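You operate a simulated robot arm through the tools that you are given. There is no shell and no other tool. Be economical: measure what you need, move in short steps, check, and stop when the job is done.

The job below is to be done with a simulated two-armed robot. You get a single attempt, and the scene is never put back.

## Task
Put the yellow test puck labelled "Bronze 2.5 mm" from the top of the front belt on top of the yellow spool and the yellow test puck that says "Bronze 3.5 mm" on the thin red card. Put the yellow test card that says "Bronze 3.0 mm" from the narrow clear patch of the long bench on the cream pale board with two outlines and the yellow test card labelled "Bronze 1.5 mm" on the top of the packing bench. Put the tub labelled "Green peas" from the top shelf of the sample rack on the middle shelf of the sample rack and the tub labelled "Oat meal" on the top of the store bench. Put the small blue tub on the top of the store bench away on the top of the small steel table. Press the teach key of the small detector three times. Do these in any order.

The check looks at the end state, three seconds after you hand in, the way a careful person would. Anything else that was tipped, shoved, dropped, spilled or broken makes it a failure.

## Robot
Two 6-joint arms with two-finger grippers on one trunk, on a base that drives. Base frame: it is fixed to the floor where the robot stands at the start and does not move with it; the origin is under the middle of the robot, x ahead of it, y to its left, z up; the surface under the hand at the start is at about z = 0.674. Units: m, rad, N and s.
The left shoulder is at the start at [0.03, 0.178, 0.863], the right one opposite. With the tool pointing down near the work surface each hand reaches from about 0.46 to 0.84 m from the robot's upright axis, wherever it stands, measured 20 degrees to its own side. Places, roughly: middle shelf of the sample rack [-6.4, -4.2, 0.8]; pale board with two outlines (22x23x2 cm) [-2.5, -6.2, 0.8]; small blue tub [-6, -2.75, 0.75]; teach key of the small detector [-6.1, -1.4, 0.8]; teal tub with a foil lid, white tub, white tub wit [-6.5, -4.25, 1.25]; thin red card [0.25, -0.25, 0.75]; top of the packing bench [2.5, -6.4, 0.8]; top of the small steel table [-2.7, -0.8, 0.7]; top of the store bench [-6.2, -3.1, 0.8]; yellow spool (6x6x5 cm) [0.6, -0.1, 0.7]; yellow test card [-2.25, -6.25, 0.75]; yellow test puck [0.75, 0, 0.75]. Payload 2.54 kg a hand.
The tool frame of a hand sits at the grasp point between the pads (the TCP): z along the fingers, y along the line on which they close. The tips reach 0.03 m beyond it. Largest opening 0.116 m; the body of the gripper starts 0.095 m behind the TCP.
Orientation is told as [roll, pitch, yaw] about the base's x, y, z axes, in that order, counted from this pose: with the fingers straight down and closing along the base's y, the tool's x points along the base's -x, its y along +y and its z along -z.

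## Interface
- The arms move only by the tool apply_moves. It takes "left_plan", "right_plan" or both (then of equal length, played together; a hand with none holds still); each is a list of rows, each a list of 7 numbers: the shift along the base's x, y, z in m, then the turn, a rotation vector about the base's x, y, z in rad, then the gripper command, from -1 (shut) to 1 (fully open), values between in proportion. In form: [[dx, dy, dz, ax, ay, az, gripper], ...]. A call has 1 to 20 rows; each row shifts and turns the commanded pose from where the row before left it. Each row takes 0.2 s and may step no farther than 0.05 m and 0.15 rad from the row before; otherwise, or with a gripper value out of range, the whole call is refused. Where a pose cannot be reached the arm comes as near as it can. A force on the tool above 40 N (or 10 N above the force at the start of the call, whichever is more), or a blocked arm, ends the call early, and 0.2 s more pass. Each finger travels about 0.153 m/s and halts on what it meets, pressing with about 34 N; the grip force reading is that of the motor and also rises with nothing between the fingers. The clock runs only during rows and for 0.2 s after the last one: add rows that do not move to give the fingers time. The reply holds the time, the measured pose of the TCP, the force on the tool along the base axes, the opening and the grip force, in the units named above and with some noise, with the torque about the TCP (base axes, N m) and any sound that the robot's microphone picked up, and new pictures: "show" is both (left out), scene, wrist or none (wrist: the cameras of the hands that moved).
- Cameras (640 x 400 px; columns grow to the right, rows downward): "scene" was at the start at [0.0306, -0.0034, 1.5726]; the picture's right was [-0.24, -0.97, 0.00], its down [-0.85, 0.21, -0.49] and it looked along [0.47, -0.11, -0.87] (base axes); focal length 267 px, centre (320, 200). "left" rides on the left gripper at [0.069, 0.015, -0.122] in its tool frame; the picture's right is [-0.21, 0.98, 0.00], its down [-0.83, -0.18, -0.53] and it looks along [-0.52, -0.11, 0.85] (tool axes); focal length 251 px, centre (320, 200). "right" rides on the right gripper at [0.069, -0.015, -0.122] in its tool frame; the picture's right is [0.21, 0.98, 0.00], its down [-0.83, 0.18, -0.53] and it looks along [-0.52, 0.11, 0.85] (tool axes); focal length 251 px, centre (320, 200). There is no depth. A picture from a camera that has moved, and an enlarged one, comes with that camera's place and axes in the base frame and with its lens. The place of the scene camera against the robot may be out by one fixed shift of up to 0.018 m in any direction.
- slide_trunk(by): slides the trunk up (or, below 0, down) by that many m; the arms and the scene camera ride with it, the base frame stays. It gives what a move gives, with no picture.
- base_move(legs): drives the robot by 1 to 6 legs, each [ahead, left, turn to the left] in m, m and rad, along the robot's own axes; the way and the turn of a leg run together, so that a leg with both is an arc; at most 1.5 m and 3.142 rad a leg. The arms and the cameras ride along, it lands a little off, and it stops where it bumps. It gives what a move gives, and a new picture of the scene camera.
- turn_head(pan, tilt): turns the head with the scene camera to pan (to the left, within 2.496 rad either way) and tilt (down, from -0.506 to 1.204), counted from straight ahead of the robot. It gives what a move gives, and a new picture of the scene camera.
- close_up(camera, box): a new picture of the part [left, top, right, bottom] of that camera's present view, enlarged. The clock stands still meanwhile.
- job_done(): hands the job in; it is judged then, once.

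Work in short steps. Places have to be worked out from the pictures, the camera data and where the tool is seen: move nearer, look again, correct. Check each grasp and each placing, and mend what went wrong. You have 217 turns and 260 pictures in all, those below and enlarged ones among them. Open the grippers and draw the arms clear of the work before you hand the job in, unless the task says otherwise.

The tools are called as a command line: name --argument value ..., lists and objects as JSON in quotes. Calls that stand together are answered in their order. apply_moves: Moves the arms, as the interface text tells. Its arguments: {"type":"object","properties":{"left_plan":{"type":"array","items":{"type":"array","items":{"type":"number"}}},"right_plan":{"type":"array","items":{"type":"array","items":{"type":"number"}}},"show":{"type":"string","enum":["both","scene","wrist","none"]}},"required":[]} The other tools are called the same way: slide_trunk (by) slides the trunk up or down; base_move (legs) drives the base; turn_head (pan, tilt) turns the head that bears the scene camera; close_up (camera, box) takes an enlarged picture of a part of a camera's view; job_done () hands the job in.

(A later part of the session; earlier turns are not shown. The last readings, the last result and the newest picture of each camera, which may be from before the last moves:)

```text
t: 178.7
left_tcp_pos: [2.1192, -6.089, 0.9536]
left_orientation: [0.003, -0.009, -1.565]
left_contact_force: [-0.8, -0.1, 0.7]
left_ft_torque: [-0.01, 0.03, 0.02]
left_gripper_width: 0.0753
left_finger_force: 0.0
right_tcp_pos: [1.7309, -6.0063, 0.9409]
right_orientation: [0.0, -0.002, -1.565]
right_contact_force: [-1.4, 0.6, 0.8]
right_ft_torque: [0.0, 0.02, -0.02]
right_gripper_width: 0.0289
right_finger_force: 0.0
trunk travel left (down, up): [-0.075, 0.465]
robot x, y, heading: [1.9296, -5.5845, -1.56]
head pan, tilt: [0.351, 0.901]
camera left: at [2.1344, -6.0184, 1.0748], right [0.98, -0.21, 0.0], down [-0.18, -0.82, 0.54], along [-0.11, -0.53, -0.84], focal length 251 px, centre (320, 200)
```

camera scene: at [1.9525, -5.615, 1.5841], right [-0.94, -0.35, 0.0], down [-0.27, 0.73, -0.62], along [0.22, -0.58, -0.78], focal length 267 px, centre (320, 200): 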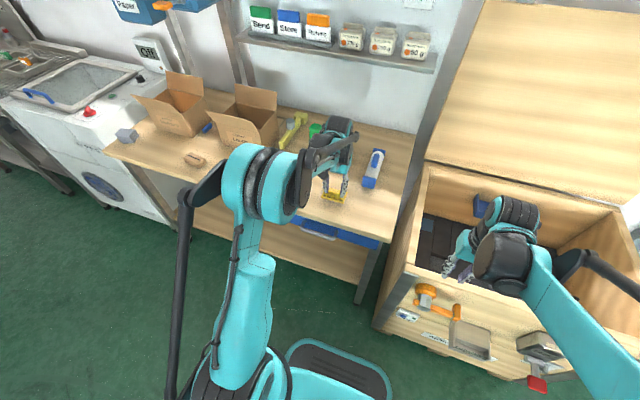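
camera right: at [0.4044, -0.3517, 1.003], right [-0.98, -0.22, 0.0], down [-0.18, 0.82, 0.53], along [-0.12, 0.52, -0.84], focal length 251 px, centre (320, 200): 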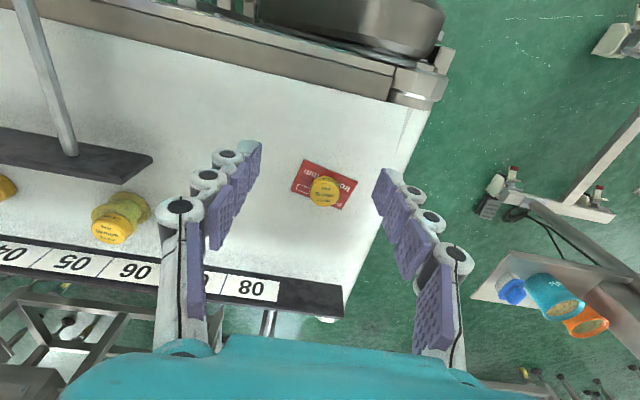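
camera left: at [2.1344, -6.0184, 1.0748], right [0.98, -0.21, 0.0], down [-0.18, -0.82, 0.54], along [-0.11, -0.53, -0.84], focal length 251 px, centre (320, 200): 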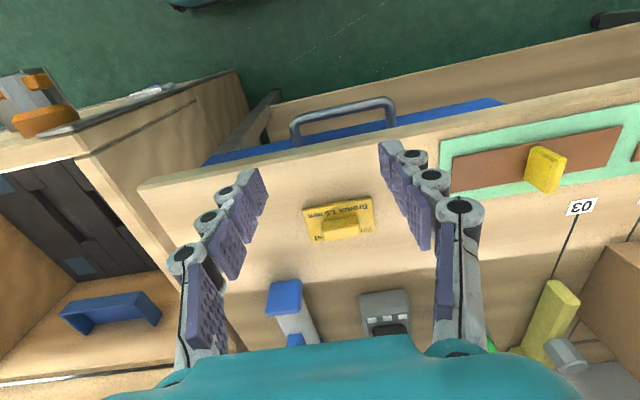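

Card 1.5 is on the packing bench. Now back off and drive west past the long bench.

base_move --legs '[[-0.36, 0, 0], [0, -1.5, 0], [0, -1.5, 0], [0, -1.5, 0], [0, -1.3, 0]]'

turn_head --pan -1.3 --tilt 0.45

turn_head --pan -2.2 --tilt 0.45

```text
t: 208.2
left_tcp_pos: [-3.6963, -5.6874, 0.9526]
left_orientation: [0.004, -0.009, -1.571]
left_contact_force: [-0.5, 0.3, 0.5]
left_ft_torque: [-0.02, 0.0, 0.03]
left_gripper_width: 0.0757
left_finger_force: 0.1
right_tcp_pos: [-4.0872, -5.6, 0.942]
right_orientation: [0.0, -0.001, -1.573]
right_contact_force: [-0.7, 0.1, -0.3]
right_ft_torque: [0.0, -0.01, -0.02]
right_gripper_width: 0.0289
right_finger_force: 0.1
trunk travel left (down, up): [-0.075, 0.465]
robot x, y, heading: [-3.8848, -5.1827, -1.576]
head pan, tilt: [0.351, 0.901]
camera scene: at [-3.8605, -5.2121, 1.584], right [-0.94, -0.34, 0.0], down [-0.27, 0.74, -0.62], along [0.21, -0.58, -0.78], focal length 267 px, centre (320, 200)
```

scene: 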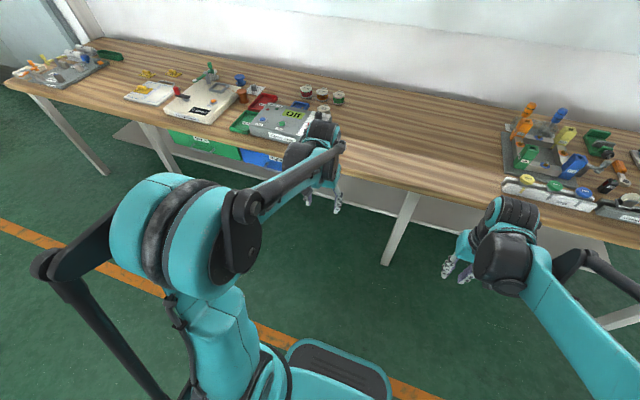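

```text
t: 209.9
left_tcp_pos: [-3.6976, -5.6878, 0.9531]
left_orientation: [0.003, -0.011, -1.573]
left_contact_force: [0.4, 0.0, 0.2]
left_ft_torque: [-0.01, -0.01, -0.01]
left_gripper_width: 0.0756
left_finger_force: 0.0
right_tcp_pos: [-4.0863, -5.5997, 0.9408]
right_orientation: [-0.001, -0.001, -1.575]
right_contact_force: [0.0, -0.3, 0.9]
right_ft_torque: [-0.02, 0.01, 0.01]
right_gripper_width: 0.0292
right_finger_force: 0.1
trunk travel left (down, up): [-0.075, 0.465]
robot x, y, heading: [-3.8818, -5.1805, -1.579]
head pan, tilt: [-1.3, 0.45]
camera scene: at [-3.9745, -5.1655, 1.6224], right [-0.26, 0.96, 0.0], down [0.42, 0.12, -0.9], along [-0.87, -0.24, -0.44], focal length 267 px, centre (320, 200)
```

scene: 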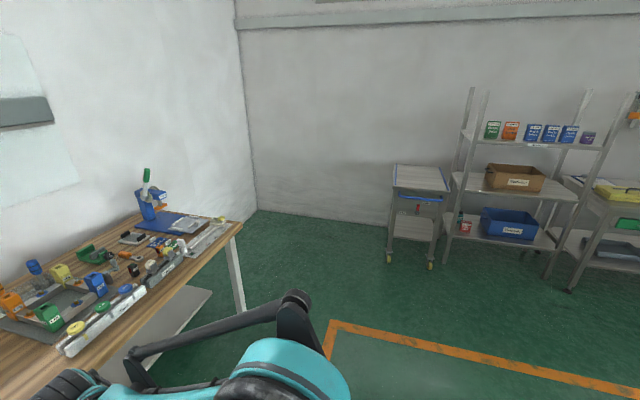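

```text
t: 211.1
left_tcp_pos: [-3.6964, -5.6871, 0.9536]
left_orientation: [0.003, -0.008, -1.573]
left_contact_force: [0.0, 0.2, 0.0]
left_ft_torque: [-0.03, 0.0, -0.01]
left_gripper_width: 0.0752
left_finger_force: 0.0
right_tcp_pos: [-4.0864, -5.6001, 0.9395]
right_orientation: [0.0, 0.001, -1.574]
right_contact_force: [0.7, 0.2, -0.4]
right_ft_torque: [0.04, 0.03, -0.01]
right_gripper_width: 0.0288
right_finger_force: 0.0
trunk travel left (down, up): [-0.075, 0.465]
robot x, y, heading: [-3.8839, -5.1843, -1.577]
head pan, tilt: [-2.201, 0.45]
camera scene: at [-3.96, -5.0868, 1.6224], right [0.59, 0.81, 0.0], down [0.35, -0.26, -0.9], along [-0.73, 0.53, -0.44], focal length 267 px, centre (320, 200)
```

scene: 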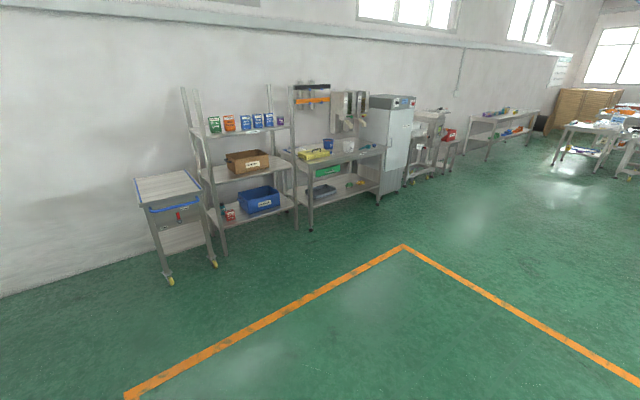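

Rack and store bench are along the west wall. I back north, turn to face west and drive closer.

base_move --legs '[[-0.95, 0, 0], [0, 0, -0.8], [0, 0, -0.77], [1.0, 0, 0]]'

turn_head --pan 0.0 --tilt 0.5

```text
t: 224.7
left_tcp_pos: [-5.3605, -4.5505, 0.9538]
left_orientation: [0.004, -0.009, -3.074]
left_contact_force: [-0.6, -0.5, 0.0]
left_ft_torque: [0.03, 0.0, -0.01]
left_gripper_width: 0.0755
left_finger_force: 0.1
right_tcp_pos: [-5.2979, -4.1545, 0.9403]
right_orientation: [0.0, 0.0, -3.075]
right_contact_force: [-0.5, 0.2, -0.5]
right_ft_torque: [0.02, -0.01, -0.01]
right_gripper_width: 0.029
right_finger_force: 0.1
trunk travel left (down, up): [-0.075, 0.465]
robot x, y, heading: [-4.869, -4.3255, -3.075]
head pan, tilt: [-2.201, 0.45]
camera scene: at [-4.7945, -4.2378, 1.6224], right [0.85, -0.53, 0.0], down [-0.23, -0.37, -0.9], along [0.48, 0.76, -0.43], focal length 267 px, centre (320, 200)
```

scene: 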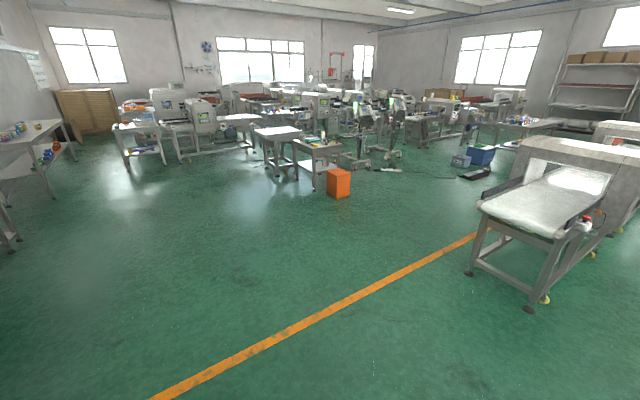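

```text
t: 226.7
left_tcp_pos: [-5.3594, -4.5484, 0.9541]
left_orientation: [0.003, -0.008, -3.077]
left_contact_force: [-0.2, 0.3, -0.1]
left_ft_torque: [0.03, -0.02, 0.0]
left_gripper_width: 0.0757
left_finger_force: 0.1
right_tcp_pos: [-5.3, -4.1555, 0.9413]
right_orientation: [-0.003, 0.001, -3.073]
right_contact_force: [-1.2, 0.0, 0.1]
right_ft_torque: [-0.05, 0.03, 0.02]
right_gripper_width: 0.029
right_finger_force: 0.0
trunk travel left (down, up): [-0.075, 0.465]
robot x, y, heading: [-4.8709, -4.326, -3.072]
head pan, tilt: [0.0, 0.499]
camera scene: at [-4.9339, -4.3214, 1.6179], right [-0.07, 1.0, 0.0], down [0.48, 0.03, -0.88], along [-0.88, -0.06, -0.48], focal length 267 px, centre (320, 200)
```

scene: 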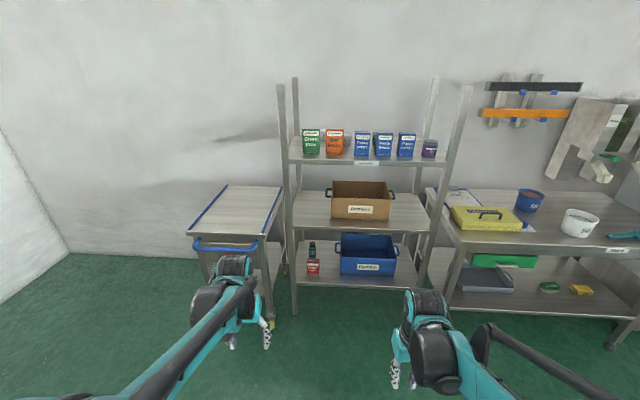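

close_up --camera "scene" --box '[275, 115, 465, 235]'

close_up --camera "scene" --box '[420, 170, 640, 300]'

close_up --camera "scene" --box '[295, 120, 370, 165]'

close_up --camera "scene" --box '[365, 120, 440, 165]'

```text
3.33 times, centred on (370, 175) of scene
camera zoom: at [-4.9339, -4.3214, 1.6179], right [-0.07, 1.0, 0.0], down [0.48, 0.03, -0.88], along [-0.88, -0.06, -0.48], focal length 890 px, centre (153, 283)
```

zoom: 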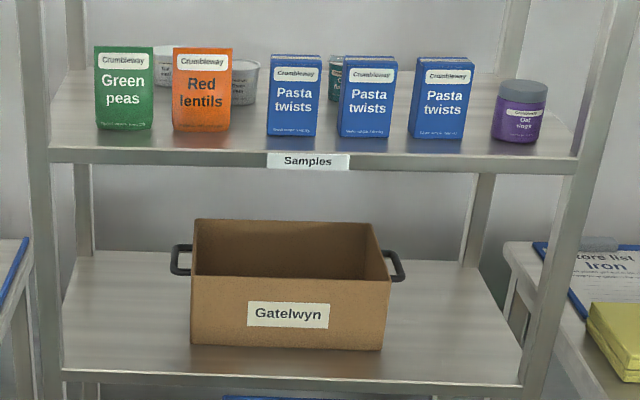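

```text
2.91 times, centred on (530, 235) of scene
camera zoom: at [-4.9339, -4.3214, 1.6179], right [-0.07, 1.0, 0.0], down [0.48, 0.03, -0.88], along [-0.88, -0.06, -0.48], focal length 776 px, centre (-291, 98)
```

zoom: 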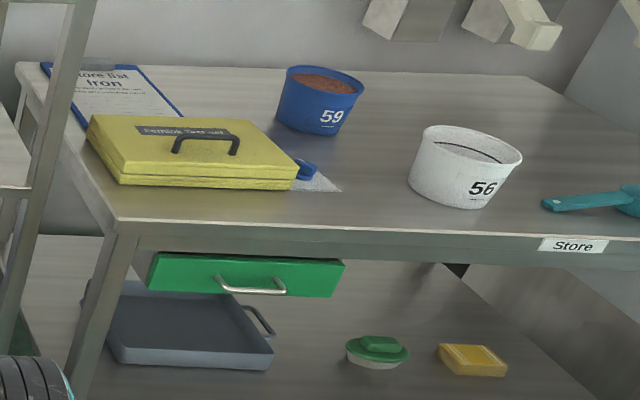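

```text
8.53 times, centred on (332, 142) of scene
camera zoom: at [-4.9339, -4.3214, 1.6179], right [-0.07, 1.0, 0.0], down [0.48, 0.03, -0.88], along [-0.88, -0.06, -0.48], focal length 2278 px, centre (213, 691)
```

zoom: 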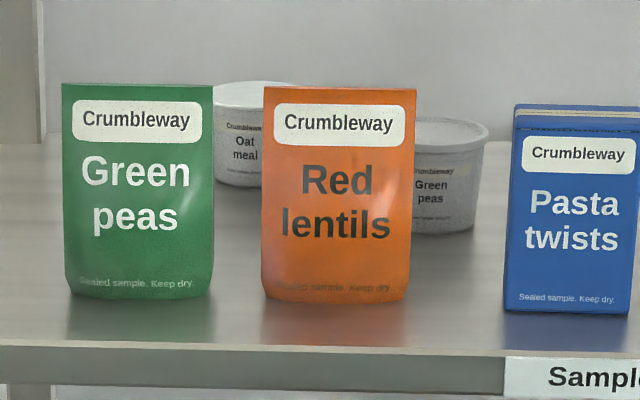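

```text
8.53 times, centred on (402, 142) of scene
camera zoom: at [-4.9339, -4.3214, 1.6179], right [-0.07, 1.0, 0.0], down [0.48, 0.03, -0.88], along [-0.88, -0.06, -0.48], focal length 2278 px, centre (-384, 691)
```

zoom: 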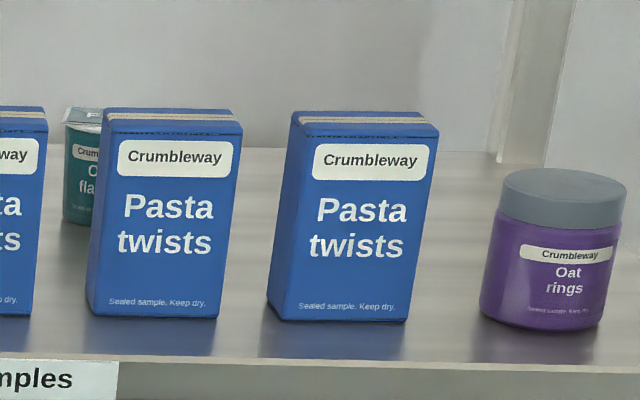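

Target tubs are the white "Oat meal" (rear) and "Green peas" tubs behind the pouches on the top shelf. I raise the trunk fully and drive close in front of the rack.

slide_trunk --by 0.46

base_move --legs '[[0.6, 0.12, -0.07]]'

turn_head --pan 0.0 --tilt 0.75

```text
refused: 0.46 is not a number from -0.4 to 0.4
```

```text
t: 230.2
left_tcp_pos: [-5.9758, -4.6674, 0.9536]
left_orientation: [0.003, -0.011, -3.131]
left_contact_force: [-0.5, 0.7, -0.7]
left_ft_torque: [-0.01, -0.02, 0.03]
left_gripper_width: 0.0753
left_finger_force: 0.0
right_tcp_pos: [-5.8926, -4.2763, 0.9408]
right_orientation: [-0.001, 0.001, -3.133]
right_contact_force: [-0.8, -0.3, 0.5]
right_ft_torque: [-0.03, -0.04, -0.01]
right_gripper_width: 0.0291
right_finger_force: 0.0
trunk travel left (down, up): [-0.075, 0.465]
robot x, y, heading: [-5.4709, -4.4766, -3.136]
head pan, tilt: [0.0, 0.499]
camera scene: at [-5.5387, -4.4635, 1.6179], right [-0.01, 1.0, 0.0], down [0.48, 0.0, -0.88], along [-0.88, -0.01, -0.48], focal length 267 px, centre (320, 200)
```

scene: 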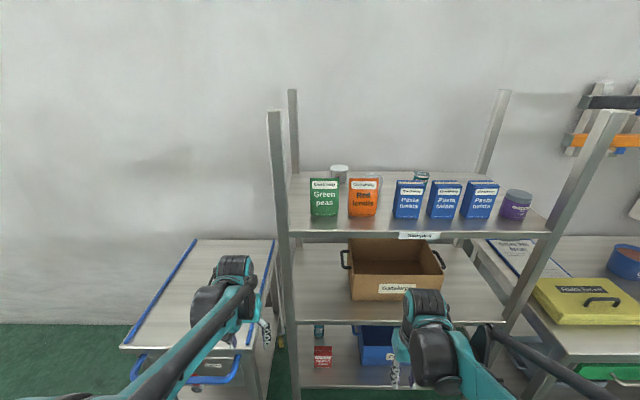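

```text
t: 231.0
left_tcp_pos: [-5.9758, -4.666, 0.9525]
left_orientation: [0.004, -0.009, -3.134]
left_contact_force: [-0.3, -0.2, 0.0]
left_ft_torque: [0.0, 0.0, -0.03]
left_gripper_width: 0.0755
left_finger_force: 0.0
right_tcp_pos: [-5.8921, -4.2756, 0.9417]
right_orientation: [0.0, 0.001, -3.133]
right_contact_force: [0.1, -0.1, 0.0]
right_ft_torque: [-0.05, 0.0, 0.0]
right_gripper_width: 0.0292
right_finger_force: 0.1
trunk travel left (down, up): [-0.075, 0.465]
robot x, y, heading: [-5.4747, -4.479, -3.136]
head pan, tilt: [0.0, 0.75]
camera scene: at [-5.5299, -4.4632, 1.596], right [-0.01, 1.0, 0.0], down [0.68, 0.01, -0.73], along [-0.73, -0.01, -0.68], focal length 267 px, centre (320, 200)
```

scene: 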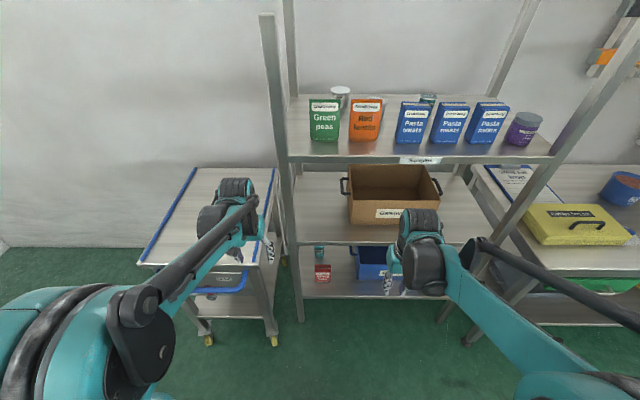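

I back 12 cm for safety, then raise the trunk 0.4 m (max per call) plus the rest.

base_move --legs '[[-0.12, 0, 0]]'

slide_trunk --by 0.4

slide_trunk --by 0.06

turn_head --pan 0.0 --tilt 0.8

close_up --camera "scene" --box '[260, 100, 420, 200]'

```text
t: 232.2
left_tcp_pos: [-5.8504, -4.6647, 0.9547]
left_orientation: [0.004, -0.01, -3.131]
left_contact_force: [0.4, -0.8, 0.6]
left_ft_torque: [0.0, 0.01, -0.03]
left_gripper_width: 0.0753
left_finger_force: 0.1
right_tcp_pos: [-5.7685, -4.2742, 0.9418]
right_orientation: [-0.001, -0.001, -3.133]
right_contact_force: [0.8, 0.1, -0.8]
right_ft_torque: [-0.01, 0.04, -0.03]
right_gripper_width: 0.0293
right_finger_force: 0.0
trunk travel left (down, up): [-0.075, 0.465]
robot x, y, heading: [-5.3526, -4.4744, -3.131]
head pan, tilt: [0.0, 0.75]
camera scene: at [-5.4048, -4.4621, 1.596], right [-0.01, 1.0, 0.0], down [0.68, 0.01, -0.73], along [-0.73, -0.01, -0.68], focal length 267 px, centre (320, 200)
```

scene: 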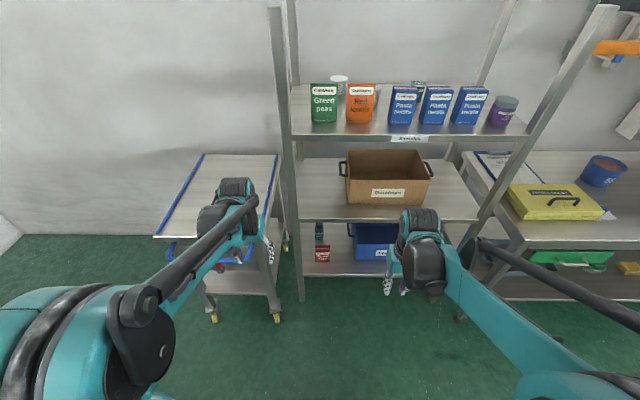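

```text
t: 236.1
left_tcp_pos: [-5.852, -4.6657, 1.3529]
left_orientation: [0.005, -0.009, -3.134]
left_contact_force: [-0.4, -0.1, -0.5]
left_ft_torque: [-0.01, -0.01, 0.0]
left_gripper_width: 0.0752
left_finger_force: 0.1
right_tcp_pos: [-5.7695, -4.2752, 1.3404]
right_orientation: [-0.002, 0.0, -3.132]
right_contact_force: [0.8, 0.4, 1.0]
right_ft_torque: [-0.02, 0.0, 0.0]
right_gripper_width: 0.0291
right_finger_force: 0.1
trunk travel left (down, up): [-0.475, 0.065]
robot x, y, heading: [-5.3497, -4.4694, -3.135]
head pan, tilt: [0.0, 0.75]
```

```text
t: 237.1
left_tcp_pos: [-5.8525, -4.6653, 1.4128]
left_orientation: [0.002, -0.008, -3.132]
left_contact_force: [-0.3, 0.1, 0.0]
left_ft_torque: [0.0, 0.01, -0.03]
left_gripper_width: 0.0753
left_finger_force: 0.0
right_tcp_pos: [-5.7693, -4.2751, 1.3997]
right_orientation: [-0.002, 0.001, -3.132]
right_contact_force: [-0.4, 0.4, -0.5]
right_ft_torque: [-0.01, 0.0, -0.01]
right_gripper_width: 0.0291
right_finger_force: 0.0
trunk travel left (down, up): [-0.535, 0.005]
robot x, y, heading: [-5.3509, -4.4709, -3.136]
head pan, tilt: [0.0, 0.75]
```

```text
t: 237.7
left_tcp_pos: [-5.8529, -4.6658, 1.4148]
left_orientation: [0.004, -0.008, -3.133]
left_contact_force: [0.3, -0.3, 0.7]
left_ft_torque: [-0.01, 0.03, -0.01]
left_gripper_width: 0.0754
left_finger_force: 0.0
right_tcp_pos: [-5.7701, -4.2747, 1.3996]
right_orientation: [-0.001, 0.001, -3.132]
right_contact_force: [-0.2, -0.7, -0.5]
right_ft_torque: [-0.02, -0.01, 0.03]
right_gripper_width: 0.0291
right_finger_force: 0.1
trunk travel left (down, up): [-0.535, 0.005]
robot x, y, heading: [-5.3503, -4.476, -3.134]
head pan, tilt: [0.0, 0.799]
camera scene: at [-5.4049, -4.4621, 2.0519], right [-0.01, 1.0, 0.0], down [0.72, 0.01, -0.7], along [-0.7, -0.01, -0.72], focal length 267 px, centre (320, 200)
```

scene: 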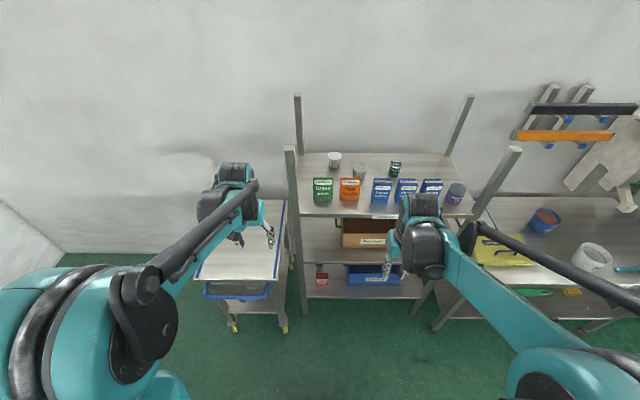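

```text
4.00 times, centred on (340, 150) of scene
camera zoom: at [-5.4049, -4.4621, 2.0519], right [-0.01, 1.0, 0.0], down [0.72, 0.01, -0.7], along [-0.7, -0.01, -0.72], focal length 1068 px, centre (240, 400)
```

zoom: 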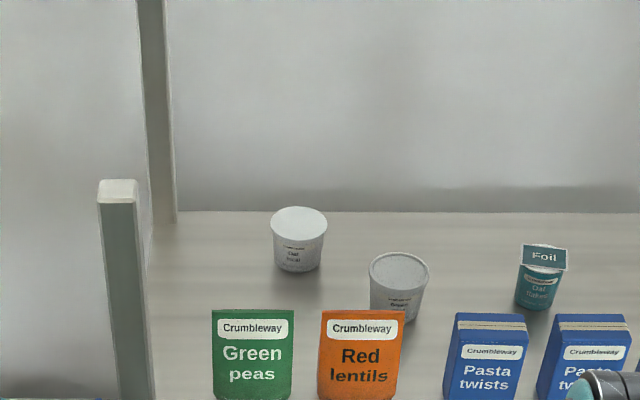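

Trunk is up. Shelf is at z≈1.16; "Oat meal" (lidded) at about (-6.51,-4.40), "Green peas" at (-6.42,-4.28). I tuck the left hand away from the rack post, then drive 0.4 m forward.

apply_moves --left_plan '[[0.03, -0.025, 0, 0, 0, 0, 0], [0.03, -0.025, 0, 0, 0, 0, 0], [0.03, -0.025, 0, 0, 0, 0, -0.5], [0.03, -0.02, 0, 0, 0, 0, -0.5]]' --right_plan '[[0, 0, 0.01, 0, 0, 0, 0], [0, 0, 0.01, 0, 0, 0, 0.5], [0, 0, 0.01, 0, 0, 0, 0.7], [0, 0, 0.0, 0, 0, 0, 0.7]]' --show "none"

base_move --legs '[[0.3, 0, 0]]'

close_up --camera "right" --box '[0, 0, 640, 400]'

```text
t: 238.7
left_tcp_pos: [-5.7305, -4.7613, 1.4132]
left_orientation: [0.002, -0.011, -3.134]
left_contact_force: [0.6, 0.3, 0.9]
left_ft_torque: [0.06, 0.01, -0.01]
left_gripper_width: 0.0291
left_finger_force: 0.1
right_tcp_pos: [-5.7683, -4.2755, 1.4306]
right_orientation: [0.0, -0.003, -3.135]
right_contact_force: [0.2, 0.1, 0.8]
right_ft_torque: [0.02, 0.05, -0.01]
right_gripper_width: 0.0986
right_finger_force: 0.2
trunk travel left (down, up): [-0.535, 0.005]
robot x, y, heading: [-5.3485, -4.4749, -3.13]
head pan, tilt: [0.0, 0.799]
```

```text
t: 240.7
left_tcp_pos: [-6.0254, -4.7631, 1.4131]
left_orientation: [0.003, -0.01, -3.132]
left_contact_force: [0.6, 0.3, -1.2]
left_ft_torque: [0.0, 0.0, 0.0]
left_gripper_width: 0.029
left_finger_force: 0.1
right_tcp_pos: [-6.0623, -4.278, 1.4304]
right_orientation: [-0.003, -0.002, -3.133]
right_contact_force: [1.2, 0.4, 0.0]
right_ft_torque: [0.01, 0.01, -0.01]
right_gripper_width: 0.0985
right_finger_force: 0.1
trunk travel left (down, up): [-0.535, 0.005]
robot x, y, heading: [-5.6448, -4.4774, -3.133]
head pan, tilt: [0.0, 0.799]
camera scene: at [-5.6971, -4.4649, 2.052], right [-0.01, 1.0, 0.0], down [0.72, 0.01, -0.7], along [-0.7, -0.01, -0.72], focal length 267 px, centre (320, 200)
```

scene: 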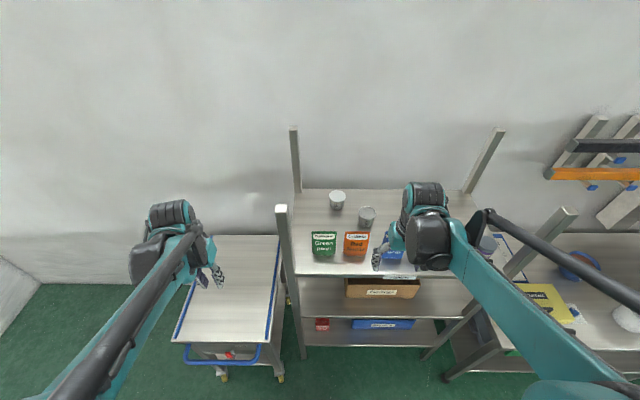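

```text
1.00 times, centred on (320, 200) of right (not enlarged: the box is as wide or as high as the picture)
camera zoom: at [-5.9934, -4.2622, 1.5528], right [0.22, -0.97, 0.0], down [-0.82, -0.19, 0.54], along [-0.52, -0.12, -0.84], focal length 251 px, centre (320, 200)
```

zoom: 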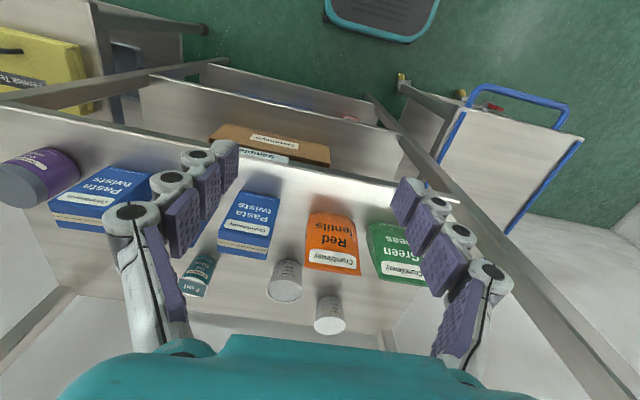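

I drive 0.1 m closer, then put the right hand above the Green peas tub for a better fix.

base_move --legs '[[0.1, 0, 0]]'

apply_moves --right_plan '[[-0.045, 0, 0, 0, 0, 0, 0.7], [-0.045, 0, 0, 0, 0, 0, 0.7], [-0.045, 0, -0.01, 0, 0, 0, 0.7], [-0.045, 0, -0.01, 0, 0, 0, 0.7], [-0.02, 0, 0, 0, 0, 0, 0.7], [0, 0, 0, 0, 0, 0, 0.7]]' --show "wrist"

```text
t: 241.9
left_tcp_pos: [-6.1223, -4.7646, 1.413]
left_orientation: [0.004, -0.011, -3.13]
left_contact_force: [0.2, 0.1, 0.0]
left_ft_torque: [-0.01, 0.02, 0.02]
left_gripper_width: 0.029
left_finger_force: 0.1
right_tcp_pos: [-6.1614, -4.279, 1.4307]
right_orientation: [-0.003, -0.003, -3.131]
right_contact_force: [1.3, 0.2, -0.4]
right_ft_torque: [0.01, -0.03, -0.02]
right_gripper_width: 0.0986
right_finger_force: 0.1
trunk travel left (down, up): [-0.535, 0.005]
robot x, y, heading: [-5.7407, -4.476, -3.131]
head pan, tilt: [0.0, 0.799]
camera scene: at [-5.7951, -4.4659, 2.052], right [-0.01, 1.0, 0.0], down [0.72, 0.01, -0.7], along [-0.7, -0.01, -0.72], focal length 267 px, centre (320, 200)
```

scene: 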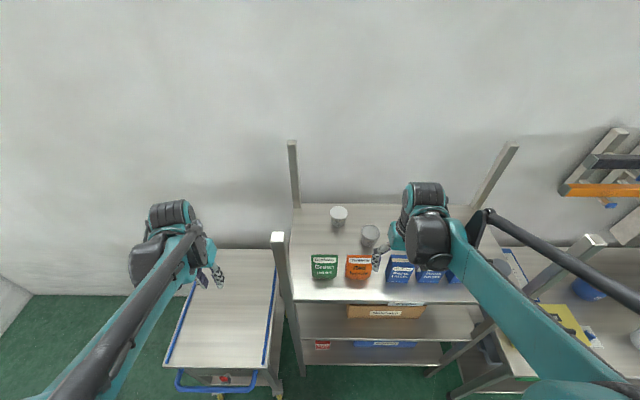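

```text
t: 243.3
left_tcp_pos: [-6.1234, -4.7642, 1.4126]
left_orientation: [0.002, -0.007, -3.129]
left_contact_force: [-1.1, -0.2, 0.7]
left_ft_torque: [-0.03, -0.01, 0.03]
left_gripper_width: 0.0291
left_finger_force: 0.0
right_tcp_pos: [-6.363, -4.2804, 1.4081]
right_orientation: [-0.002, 0.001, -3.131]
right_contact_force: [-0.2, 1.0, -0.2]
right_ft_torque: [-0.02, 0.04, -0.02]
right_gripper_width: 0.0986
right_finger_force: 0.1
trunk travel left (down, up): [-0.535, 0.005]
robot x, y, heading: [-5.7408, -4.4767, -3.135]
head pan, tilt: [0.0, 0.799]
camera right: at [-6.2933, -4.2649, 1.5316], right [0.23, -0.97, 0.0], down [-0.82, -0.19, 0.53], along [-0.52, -0.12, -0.85], focal length 251 px, centre (320, 200)
```

right: 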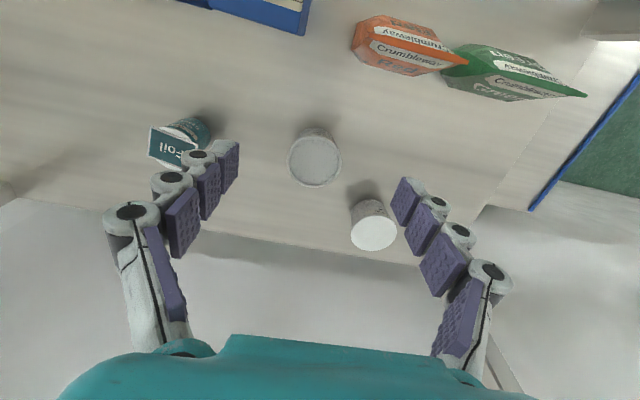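

Fix: Green peas rim at (-6.423,-4.288, z 1.231), Oat meal lid at (-6.517,-4.401, z 1.227). I descend over Green peas and grip its upper part.

apply_moves --right_plan '[[-0.03, -0.004, 0, 0, 0, 0, 0.7], [-0.03, -0.004, 0, 0, 0, 0, 0.7], [0, 0, -0.045, 0, 0, 0, 0.7], [0, 0, -0.045, 0, 0, 0, 0.7], [0, 0, -0.03, 0, 0, 0, 0.7], [0, 0, 0, 0, 0, 0, 0.7]]' --show "wrist"

```text
t: 244.7
left_tcp_pos: [-6.1226, -4.7639, 1.4135]
left_orientation: [0.004, -0.01, -3.129]
left_contact_force: [-0.6, -0.5, 0.4]
left_ft_torque: [0.01, 0.04, 0.01]
left_gripper_width: 0.0287
left_finger_force: 0.0
right_tcp_pos: [-6.4199, -4.2859, 1.289]
right_orientation: [-0.002, -0.001, -3.132]
right_contact_force: [0.4, -0.3, 0.1]
right_ft_torque: [-0.01, 0.03, 0.01]
right_gripper_width: 0.0986
right_finger_force: 0.0
trunk travel left (down, up): [-0.535, 0.005]
robot x, y, heading: [-5.7432, -4.478, -3.134]
head pan, tilt: [0.0, 0.799]
camera right: at [-6.3523, -4.2697, 1.412], right [0.23, -0.97, 0.0], down [-0.82, -0.19, 0.53], along [-0.52, -0.12, -0.85], focal length 251 px, centre (320, 200)
```

right: 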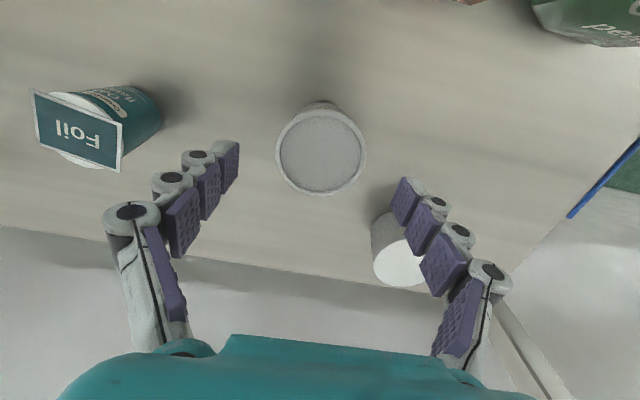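

Centred exactly. Descend 6.7 cm and grip.

apply_moves --right_plan '[[0, 0, -0.035, 0, 0, 0, 0.62], [0, 0, -0.032, 0, 0, 0, 0.62], [0, 0, 0, 0, 0, 0, 0.62], [0, 0, 0, 0, 0, 0, 0], [0, 0, 0, 0, 0, 0, -0.3], [0, 0, 0, 0, 0, 0, -0.3]]' --show "wrist"

```text
t: 246.1
left_tcp_pos: [-6.1237, -4.766, 1.4129]
left_orientation: [0.002, -0.009, -3.129]
left_contact_force: [0.4, -0.2, -0.1]
left_ft_torque: [0.01, 0.04, 0.03]
left_gripper_width: 0.0289
left_finger_force: 0.0
right_tcp_pos: [-6.4206, -4.2865, 1.2249]
right_orientation: [-0.001, -0.001, -3.13]
right_contact_force: [-0.3, -1.4, 5.1]
right_ft_torque: [-0.05, 0.04, 0.01]
right_gripper_width: 0.0721
right_finger_force: 33.9
trunk travel left (down, up): [-0.535, 0.005]
robot x, y, heading: [-5.7446, -4.4739, -3.129]
head pan, tilt: [0.0, 0.799]
camera right: at [-6.3515, -4.2712, 1.3464], right [0.23, -0.97, 0.0], down [-0.82, -0.19, 0.53], along [-0.52, -0.12, -0.85], focal length 251 px, centre (320, 200)
```

right: 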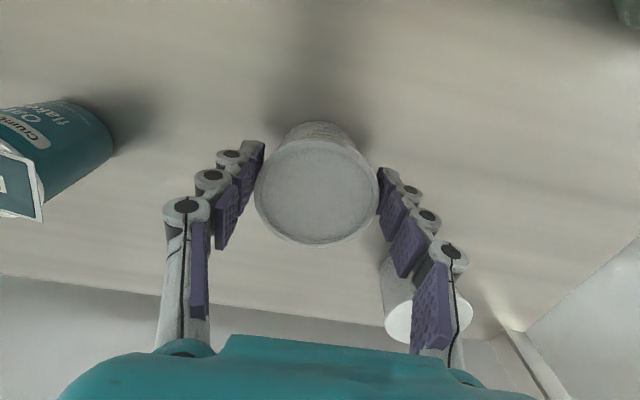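

Gripped at 0.072. Lift up 0.2 m and check.

apply_moves --right_plan '[[0, 0, 0.03, 0, 0, 0, -0.6], [0, 0, 0.045, 0, 0, 0, -0.6], [0, 0, 0.045, 0, 0, 0, -0.6], [0, 0, 0.045, 0, 0, 0, -0.6], [0, 0, 0.03, 0, 0, 0, -0.6], [0, 0, 0, 0, 0, 0, -0.6]]' --show "both"

```text
t: 247.5
left_tcp_pos: [-6.1248, -4.7636, 1.4127]
left_orientation: [0.005, -0.006, -3.129]
left_contact_force: [-0.1, -0.7, -0.1]
left_ft_torque: [0.02, 0.0, 0.01]
left_gripper_width: 0.0289
left_finger_force: 0.1
right_tcp_pos: [-6.4225, -4.2891, 1.4161]
right_orientation: [-0.003, 0.001, -3.13]
right_contact_force: [-0.5, -0.7, -2.5]
right_ft_torque: [0.0, 0.0, 0.02]
right_gripper_width: 0.0718
right_finger_force: 33.8
trunk travel left (down, up): [-0.535, 0.005]
robot x, y, heading: [-5.7466, -4.4789, -3.129]
head pan, tilt: [0.0, 0.799]
camera scene: at [-5.7986, -4.4656, 2.0519], right [-0.01, 1.0, 0.0], down [0.72, 0.01, -0.7], along [-0.7, -0.01, -0.72], focal length 267 px, centre (320, 200)
camera right: at [-6.3531, -4.2738, 1.539], right [0.23, -0.97, 0.0], down [-0.82, -0.19, 0.53], along [-0.52, -0.12, -0.85], focal length 251 px, centre (320, 200)
```

scene: 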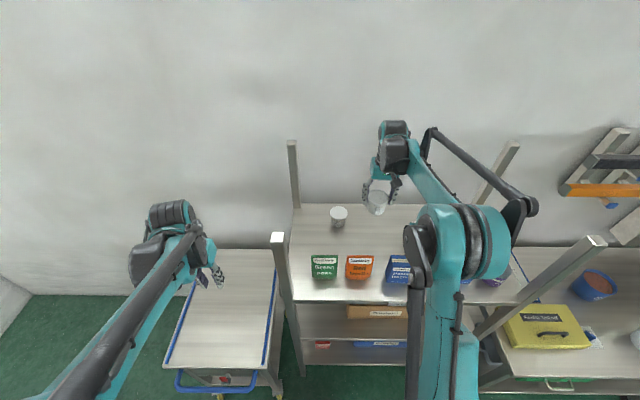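
right: 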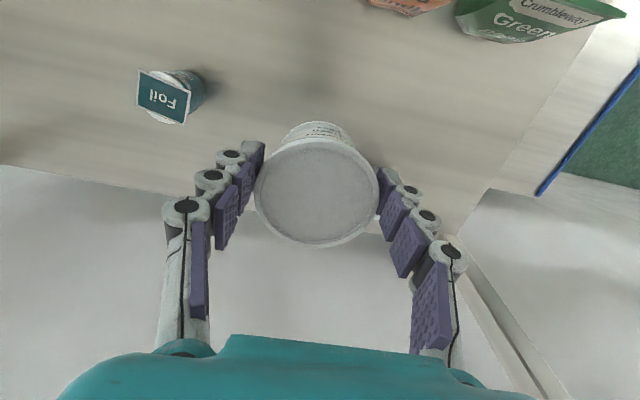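

Held well. I retract the hand, back the base off, and go to the store bench (north), then lower the trunk.

apply_moves --right_plan '[[0.048, 0, 0.005, 0, 0, 0, -0.6], [0.048, 0, 0.005, 0, 0, 0, -0.6], [0.048, 0, 0.005, 0, 0, 0, -0.6], [0.048, 0, 0, 0, 0, 0, -0.6], [0.048, 0, 0, 0, 0, 0, -0.6], [0.048, 0.01, 0, 0, 0, 0, -0.6], [0.048, 0.01, 0, 0, 0, 0, -0.6], [0.02, 0, 0, 0, 0, 0, -0.6]]' --show "none"

base_move --legs '[[-0.55, 0, 0], [0, -1.2, 0]]'

slide_trunk --by -0.4

turn_head --pan -0.1 --tilt 0.7

```text
t: 249.3
left_tcp_pos: [-6.1238, -4.765, 1.4122]
left_orientation: [0.001, -0.009, -3.129]
left_contact_force: [0.5, -0.2, -0.2]
left_ft_torque: [0.0, -0.01, 0.0]
left_gripper_width: 0.0289
left_finger_force: 0.1
right_tcp_pos: [-6.0654, -4.2689, 1.4316]
right_orientation: [-0.002, 0.0, -3.131]
right_contact_force: [-0.5, -0.5, -1.8]
right_ft_torque: [-0.02, -0.01, -0.01]
right_gripper_width: 0.0717
right_finger_force: 34.0
trunk travel left (down, up): [-0.535, 0.005]
robot x, y, heading: [-5.7437, -4.478, -3.135]
head pan, tilt: [0.0, 0.799]
```

```text
t: 258.1
left_tcp_pos: [-5.6173, -3.5506, 1.4133]
left_orientation: [0.004, -0.009, -3.096]
left_contact_force: [-0.6, 0.2, 0.5]
left_ft_torque: [0.0, 0.0, -0.01]
left_gripper_width: 0.0289
left_finger_force: 0.2
right_tcp_pos: [-5.5748, -3.0541, 1.4307]
right_orientation: [-0.002, 0.0, -3.096]
right_contact_force: [-0.7, -0.6, -1.8]
right_ft_torque: [-0.03, -0.03, -0.01]
right_gripper_width: 0.0721
right_finger_force: 34.8
trunk travel left (down, up): [-0.535, 0.005]
robot x, y, heading: [-5.2466, -3.252, -3.097]
head pan, tilt: [0.0, 0.799]
camera scene: at [-5.2997, -3.2419, 2.0519], right [-0.04, 1.0, 0.0], down [0.72, 0.03, -0.7], along [-0.7, -0.03, -0.72], focal length 267 px, centre (320, 200)
```

scene: 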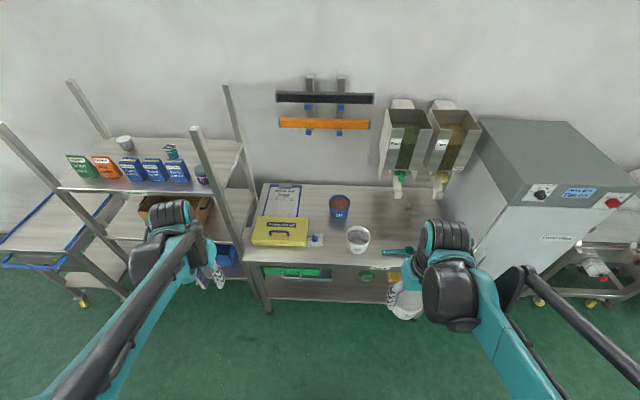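

```text
t: 261.9
left_tcp_pos: [-5.6169, -3.5512, 1.0127]
left_orientation: [0.003, -0.009, -3.098]
left_contact_force: [-0.6, -1.0, 0.3]
left_ft_torque: [0.0, 0.02, 0.03]
left_gripper_width: 0.0288
left_finger_force: 0.0
right_tcp_pos: [-5.5745, -3.0527, 1.0303]
right_orientation: [-0.003, 0.002, -3.096]
right_contact_force: [-0.5, 0.6, -1.6]
right_ft_torque: [0.02, -0.01, 0.03]
right_gripper_width: 0.0721
right_finger_force: 33.9
trunk travel left (down, up): [-0.135, 0.405]
robot x, y, heading: [-5.2437, -3.253, -3.097]
head pan, tilt: [0.0, 0.799]
```

```text
t: 262.6
left_tcp_pos: [-5.6163, -3.5515, 1.0122]
left_orientation: [0.004, -0.008, -3.095]
left_contact_force: [0.0, -0.3, 0.3]
left_ft_torque: [0.02, 0.03, -0.02]
left_gripper_width: 0.0289
left_finger_force: 0.0
right_tcp_pos: [-5.5759, -3.0534, 1.0305]
right_orientation: [-0.003, -0.001, -3.097]
right_contact_force: [0.4, 0.2, -2.4]
right_ft_torque: [0.01, -0.02, 0.04]
right_gripper_width: 0.0721
right_finger_force: 33.8
trunk travel left (down, up): [-0.135, 0.405]
robot x, y, heading: [-5.2436, -3.2492, -3.098]
head pan, tilt: [-0.099, 0.7]
camera scene: at [-5.3039, -3.2332, 1.6602], right [0.05, 1.0, 0.0], down [0.64, -0.03, -0.76], along [-0.76, 0.04, -0.64], focal length 267 px, centre (320, 200)
```

scene: 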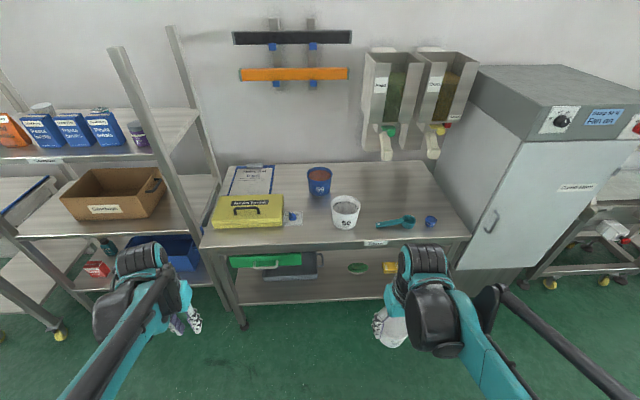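

There's a small blue item at the right of the store bench, matching the listed place of the small blue tub. I enlarge.

close_up --camera "scene" --box '[270, 150, 470, 260]'

close_up --camera "scene" --box '[410, 205, 450, 235]'

```text
3.20 times, centred on (370, 205) of scene
camera zoom: at [-5.3039, -3.2332, 1.6602], right [0.05, 1.0, 0.0], down [0.64, -0.03, -0.76], along [-0.76, 0.04, -0.64], focal length 854 px, centre (160, 184)
```

zoom: 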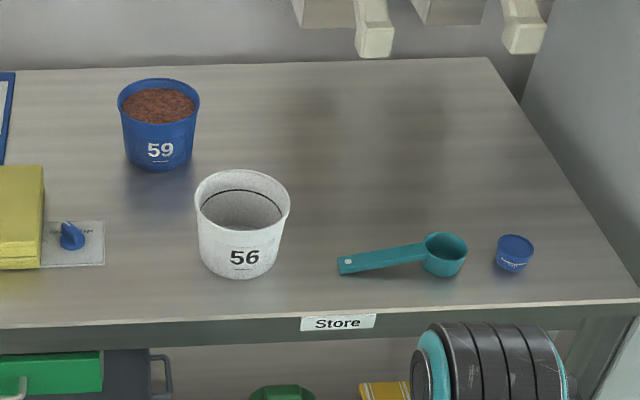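

```text
13.33 times, centred on (430, 220) of scene
camera zoom: at [-5.3039, -3.2332, 1.6602], right [0.05, 1.0, 0.0], down [0.64, -0.03, -0.76], along [-0.76, 0.04, -0.64], focal length 3559 px, centre (-1147, -67)
```

zoom: 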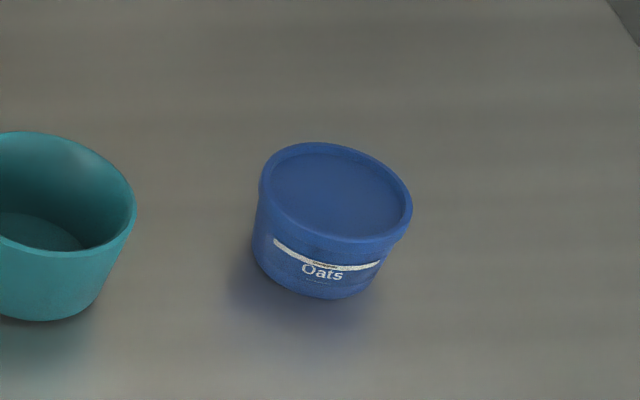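

The small blue tub is "Oats" at the bench's right front. I'll set the Green peas tub temporarily at about (-6.22,-2.90). Drive closer.

base_move --legs '[[0.33, -0.2, -0.045]]'

close_up --camera "right" --box '[0, 0, 640, 400]'

```text
t: 265.0
left_tcp_pos: [-5.968, -3.3407, 1.0133]
left_orientation: [0.004, -0.007, 3.133]
left_contact_force: [0.6, 0.0, -0.8]
left_ft_torque: [-0.02, -0.01, 0.01]
left_gripper_width: 0.029
left_finger_force: 0.0
right_tcp_pos: [-5.9012, -2.8443, 1.0298]
right_orientation: [0.001, 0.0, 3.132]
right_contact_force: [-0.7, 0.6, -2.5]
right_ft_torque: [-0.03, -0.05, -0.02]
right_gripper_width: 0.072
right_finger_force: 34.1
trunk travel left (down, up): [-0.135, 0.405]
robot x, y, heading: [-5.5817, -3.0616, 3.131]
head pan, tilt: [-0.099, 0.7]
camera scene: at [-5.6409, -3.0397, 1.6601], right [0.11, 0.99, 0.0], down [0.64, -0.07, -0.76], along [-0.76, 0.08, -0.64], focal length 267 px, centre (320, 200)
```

scene: 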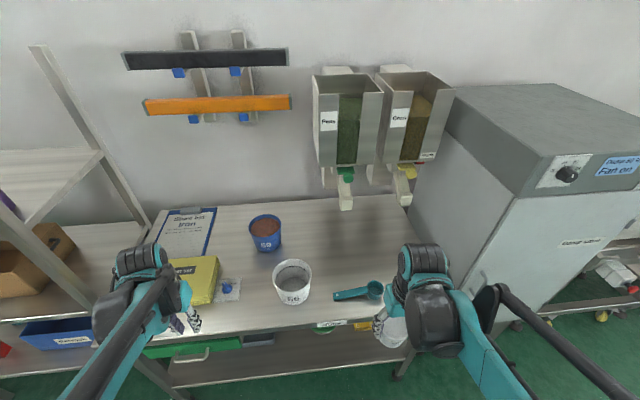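

```text
1.00 times, centred on (320, 200) of right (not enlarged: the box is as wide or as high as the picture)
camera zoom: at [-5.8313, -2.8308, 1.1524], right [0.2, -0.98, 0.0], down [-0.83, -0.17, 0.53], along [-0.52, -0.11, -0.85], focal length 251 px, centre (320, 200)
```

zoom: 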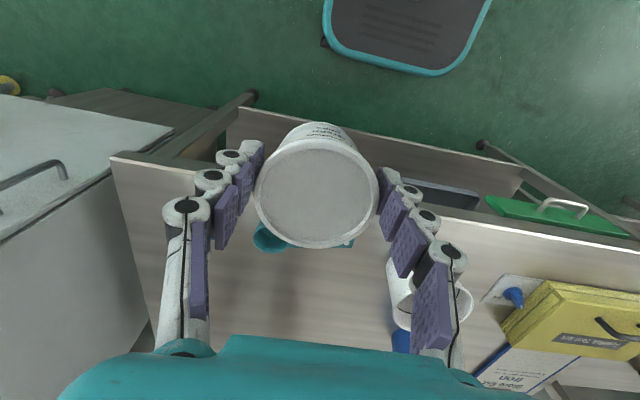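

Spout tip is at (-6.42,-2.85,0.99), so I stay forward of it. Move the hand over the free spot and look.

apply_moves --right_plan '[[-0.045, -0.008, 0, 0, 0, 0, -0.6], [-0.045, -0.008, 0, 0, 0, 0, -0.6], [-0.045, -0.008, 0, 0, 0, 0, -0.6], [-0.045, -0.008, 0, 0, 0, 0, -0.6], [-0.045, -0.008, 0, 0, 0, 0, -0.6], [-0.045, -0.008, 0, 0, 0, 0, -0.6], [-0.045, -0.008, 0, 0, 0, 0, -0.6], [0, 0, -0.04, 0, 0, 0, -0.6], [0, 0, -0.03, 0, 0, 0, -0.6], [0, 0, 0, 0, 0, 0, -0.6]]' --show "both"

```text
t: 267.2
left_tcp_pos: [-5.9672, -3.3409, 1.0136]
left_orientation: [0.003, -0.009, 3.131]
left_contact_force: [0.3, -0.4, 0.4]
left_ft_torque: [0.02, 0.02, 0.0]
left_gripper_width: 0.029
left_finger_force: 0.0
right_tcp_pos: [-6.2145, -2.9008, 0.9622]
right_orientation: [0.0, 0.0, 3.129]
right_contact_force: [-0.1, -0.3, -2.0]
right_ft_torque: [0.0, -0.01, -0.01]
right_gripper_width: 0.0719
right_finger_force: 34.2
trunk travel left (down, up): [-0.135, 0.405]
robot x, y, heading: [-5.5775, -3.0601, 3.134]
head pan, tilt: [-0.099, 0.7]
camera scene: at [-5.6392, -3.0404, 1.6602], right [0.11, 0.99, 0.0], down [0.64, -0.07, -0.77], along [-0.76, 0.08, -0.64], focal length 267 px, centre (320, 200)
camera right: at [-6.1453, -2.8874, 1.0841], right [0.21, -0.98, 0.0], down [-0.83, -0.17, 0.53], along [-0.52, -0.11, -0.85], focal length 251 px, centre (320, 200)
```

scene: 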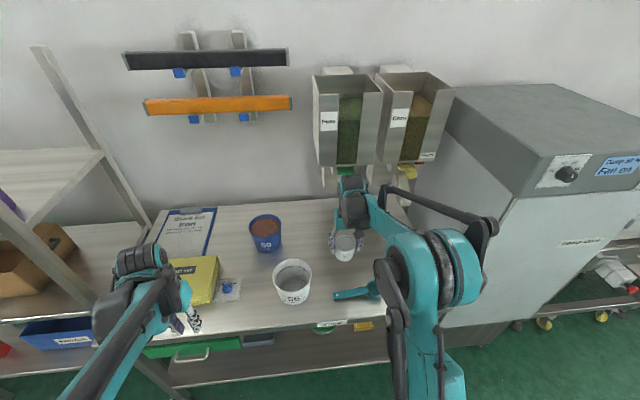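
right: 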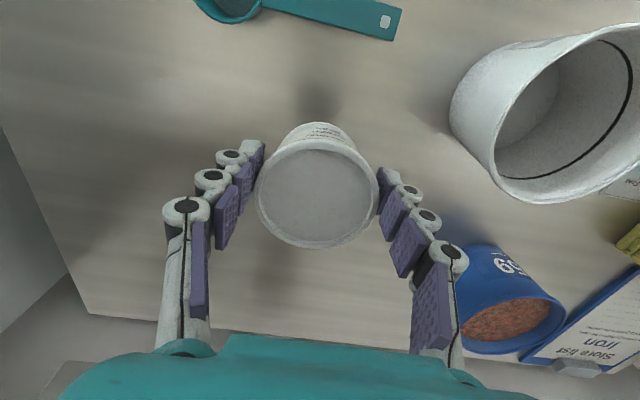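

Spot is clear. Lower to contact.

apply_moves --right_plan '[[0, 0, -0.04, 0, 0, 0, -0.6], [0, 0, -0.02, 0, 0, 0, -0.6], [0, 0, -0.008, 0, 0, 0, -0.6], [0, 0, -0.004, 0, 0, 0, -0.6], [0, 0, -0.003, 0, 0, 0, -0.6], [0, 0, -0.003, 0, 0, 0, -0.6], [0, 0, -0.003, 0, 0, 0, -0.6], [0, 0, -0.003, 0, 0, 0, -0.6], [0, 0, 0, 0, 0, 0, -0.6]]' --show "wrist"

```text
t: 269.2
left_tcp_pos: [-5.9692, -3.3412, 1.0127]
left_orientation: [0.005, -0.009, 3.135]
left_contact_force: [0.0, 0.4, 0.0]
left_ft_torque: [0.01, 0.0, 0.01]
left_gripper_width: 0.0288
left_finger_force: 0.0
right_tcp_pos: [-6.2166, -2.9028, 0.8768]
right_orientation: [-0.001, -0.001, 3.13]
right_contact_force: [-0.2, 1.1, -1.5]
right_ft_torque: [0.01, -0.03, 0.0]
right_gripper_width: 0.0718
right_finger_force: 34.3
trunk travel left (down, up): [-0.135, 0.405]
robot x, y, heading: [-5.5806, -3.0579, 3.132]
head pan, tilt: [-0.099, 0.7]
camera right: at [-6.1463, -2.8877, 0.9988], right [0.21, -0.98, 0.0], down [-0.83, -0.17, 0.53], along [-0.52, -0.11, -0.85], focal length 251 px, centre (320, 200)
```

right: 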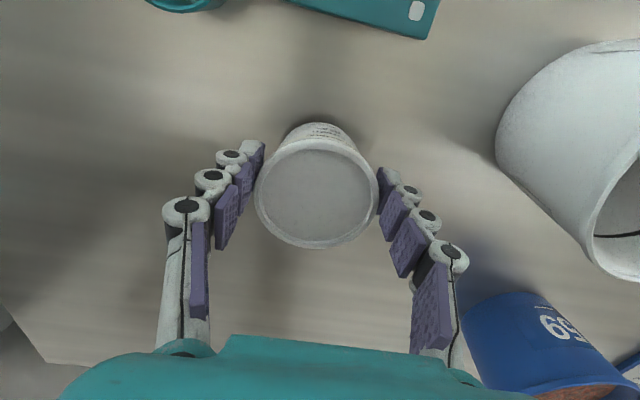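

Not yet touching. Continue.

apply_moves --right_plan '[[0, 0, -0.003, 0, 0, 0, -0.6], [0, 0, -0.003, 0, 0, 0, -0.6], [0, 0, -0.003, 0, 0, 0, -0.6], [0, 0, -0.003, 0, 0, 0, -0.6], [0, 0, -0.002, 0, 0, 0, -0.6], [0, 0, -0.002, 0, 0, 0, -0.6], [0, 0, -0.002, 0, 0, 0, -0.6], [0, 0, 0, 0, 0, 0, -0.6]]' --show "none"

```text
t: 271.0
left_tcp_pos: [-5.9653, -3.3409, 1.0126]
left_orientation: [0.004, -0.01, 3.134]
left_contact_force: [-0.6, 0.3, -0.1]
left_ft_torque: [0.01, 0.01, -0.01]
left_gripper_width: 0.029
left_finger_force: 0.1
right_tcp_pos: [-6.2136, -2.9012, 0.8588]
right_orientation: [-0.001, -0.003, 3.133]
right_contact_force: [-2.4, 1.6, 20.4]
right_ft_torque: [0.07, 0.15, 0.03]
right_gripper_width: 0.0725
right_finger_force: 34.0
trunk travel left (down, up): [-0.135, 0.405]
robot x, y, heading: [-5.5819, -3.0591, 3.13]
head pan, tilt: [-0.099, 0.7]
```

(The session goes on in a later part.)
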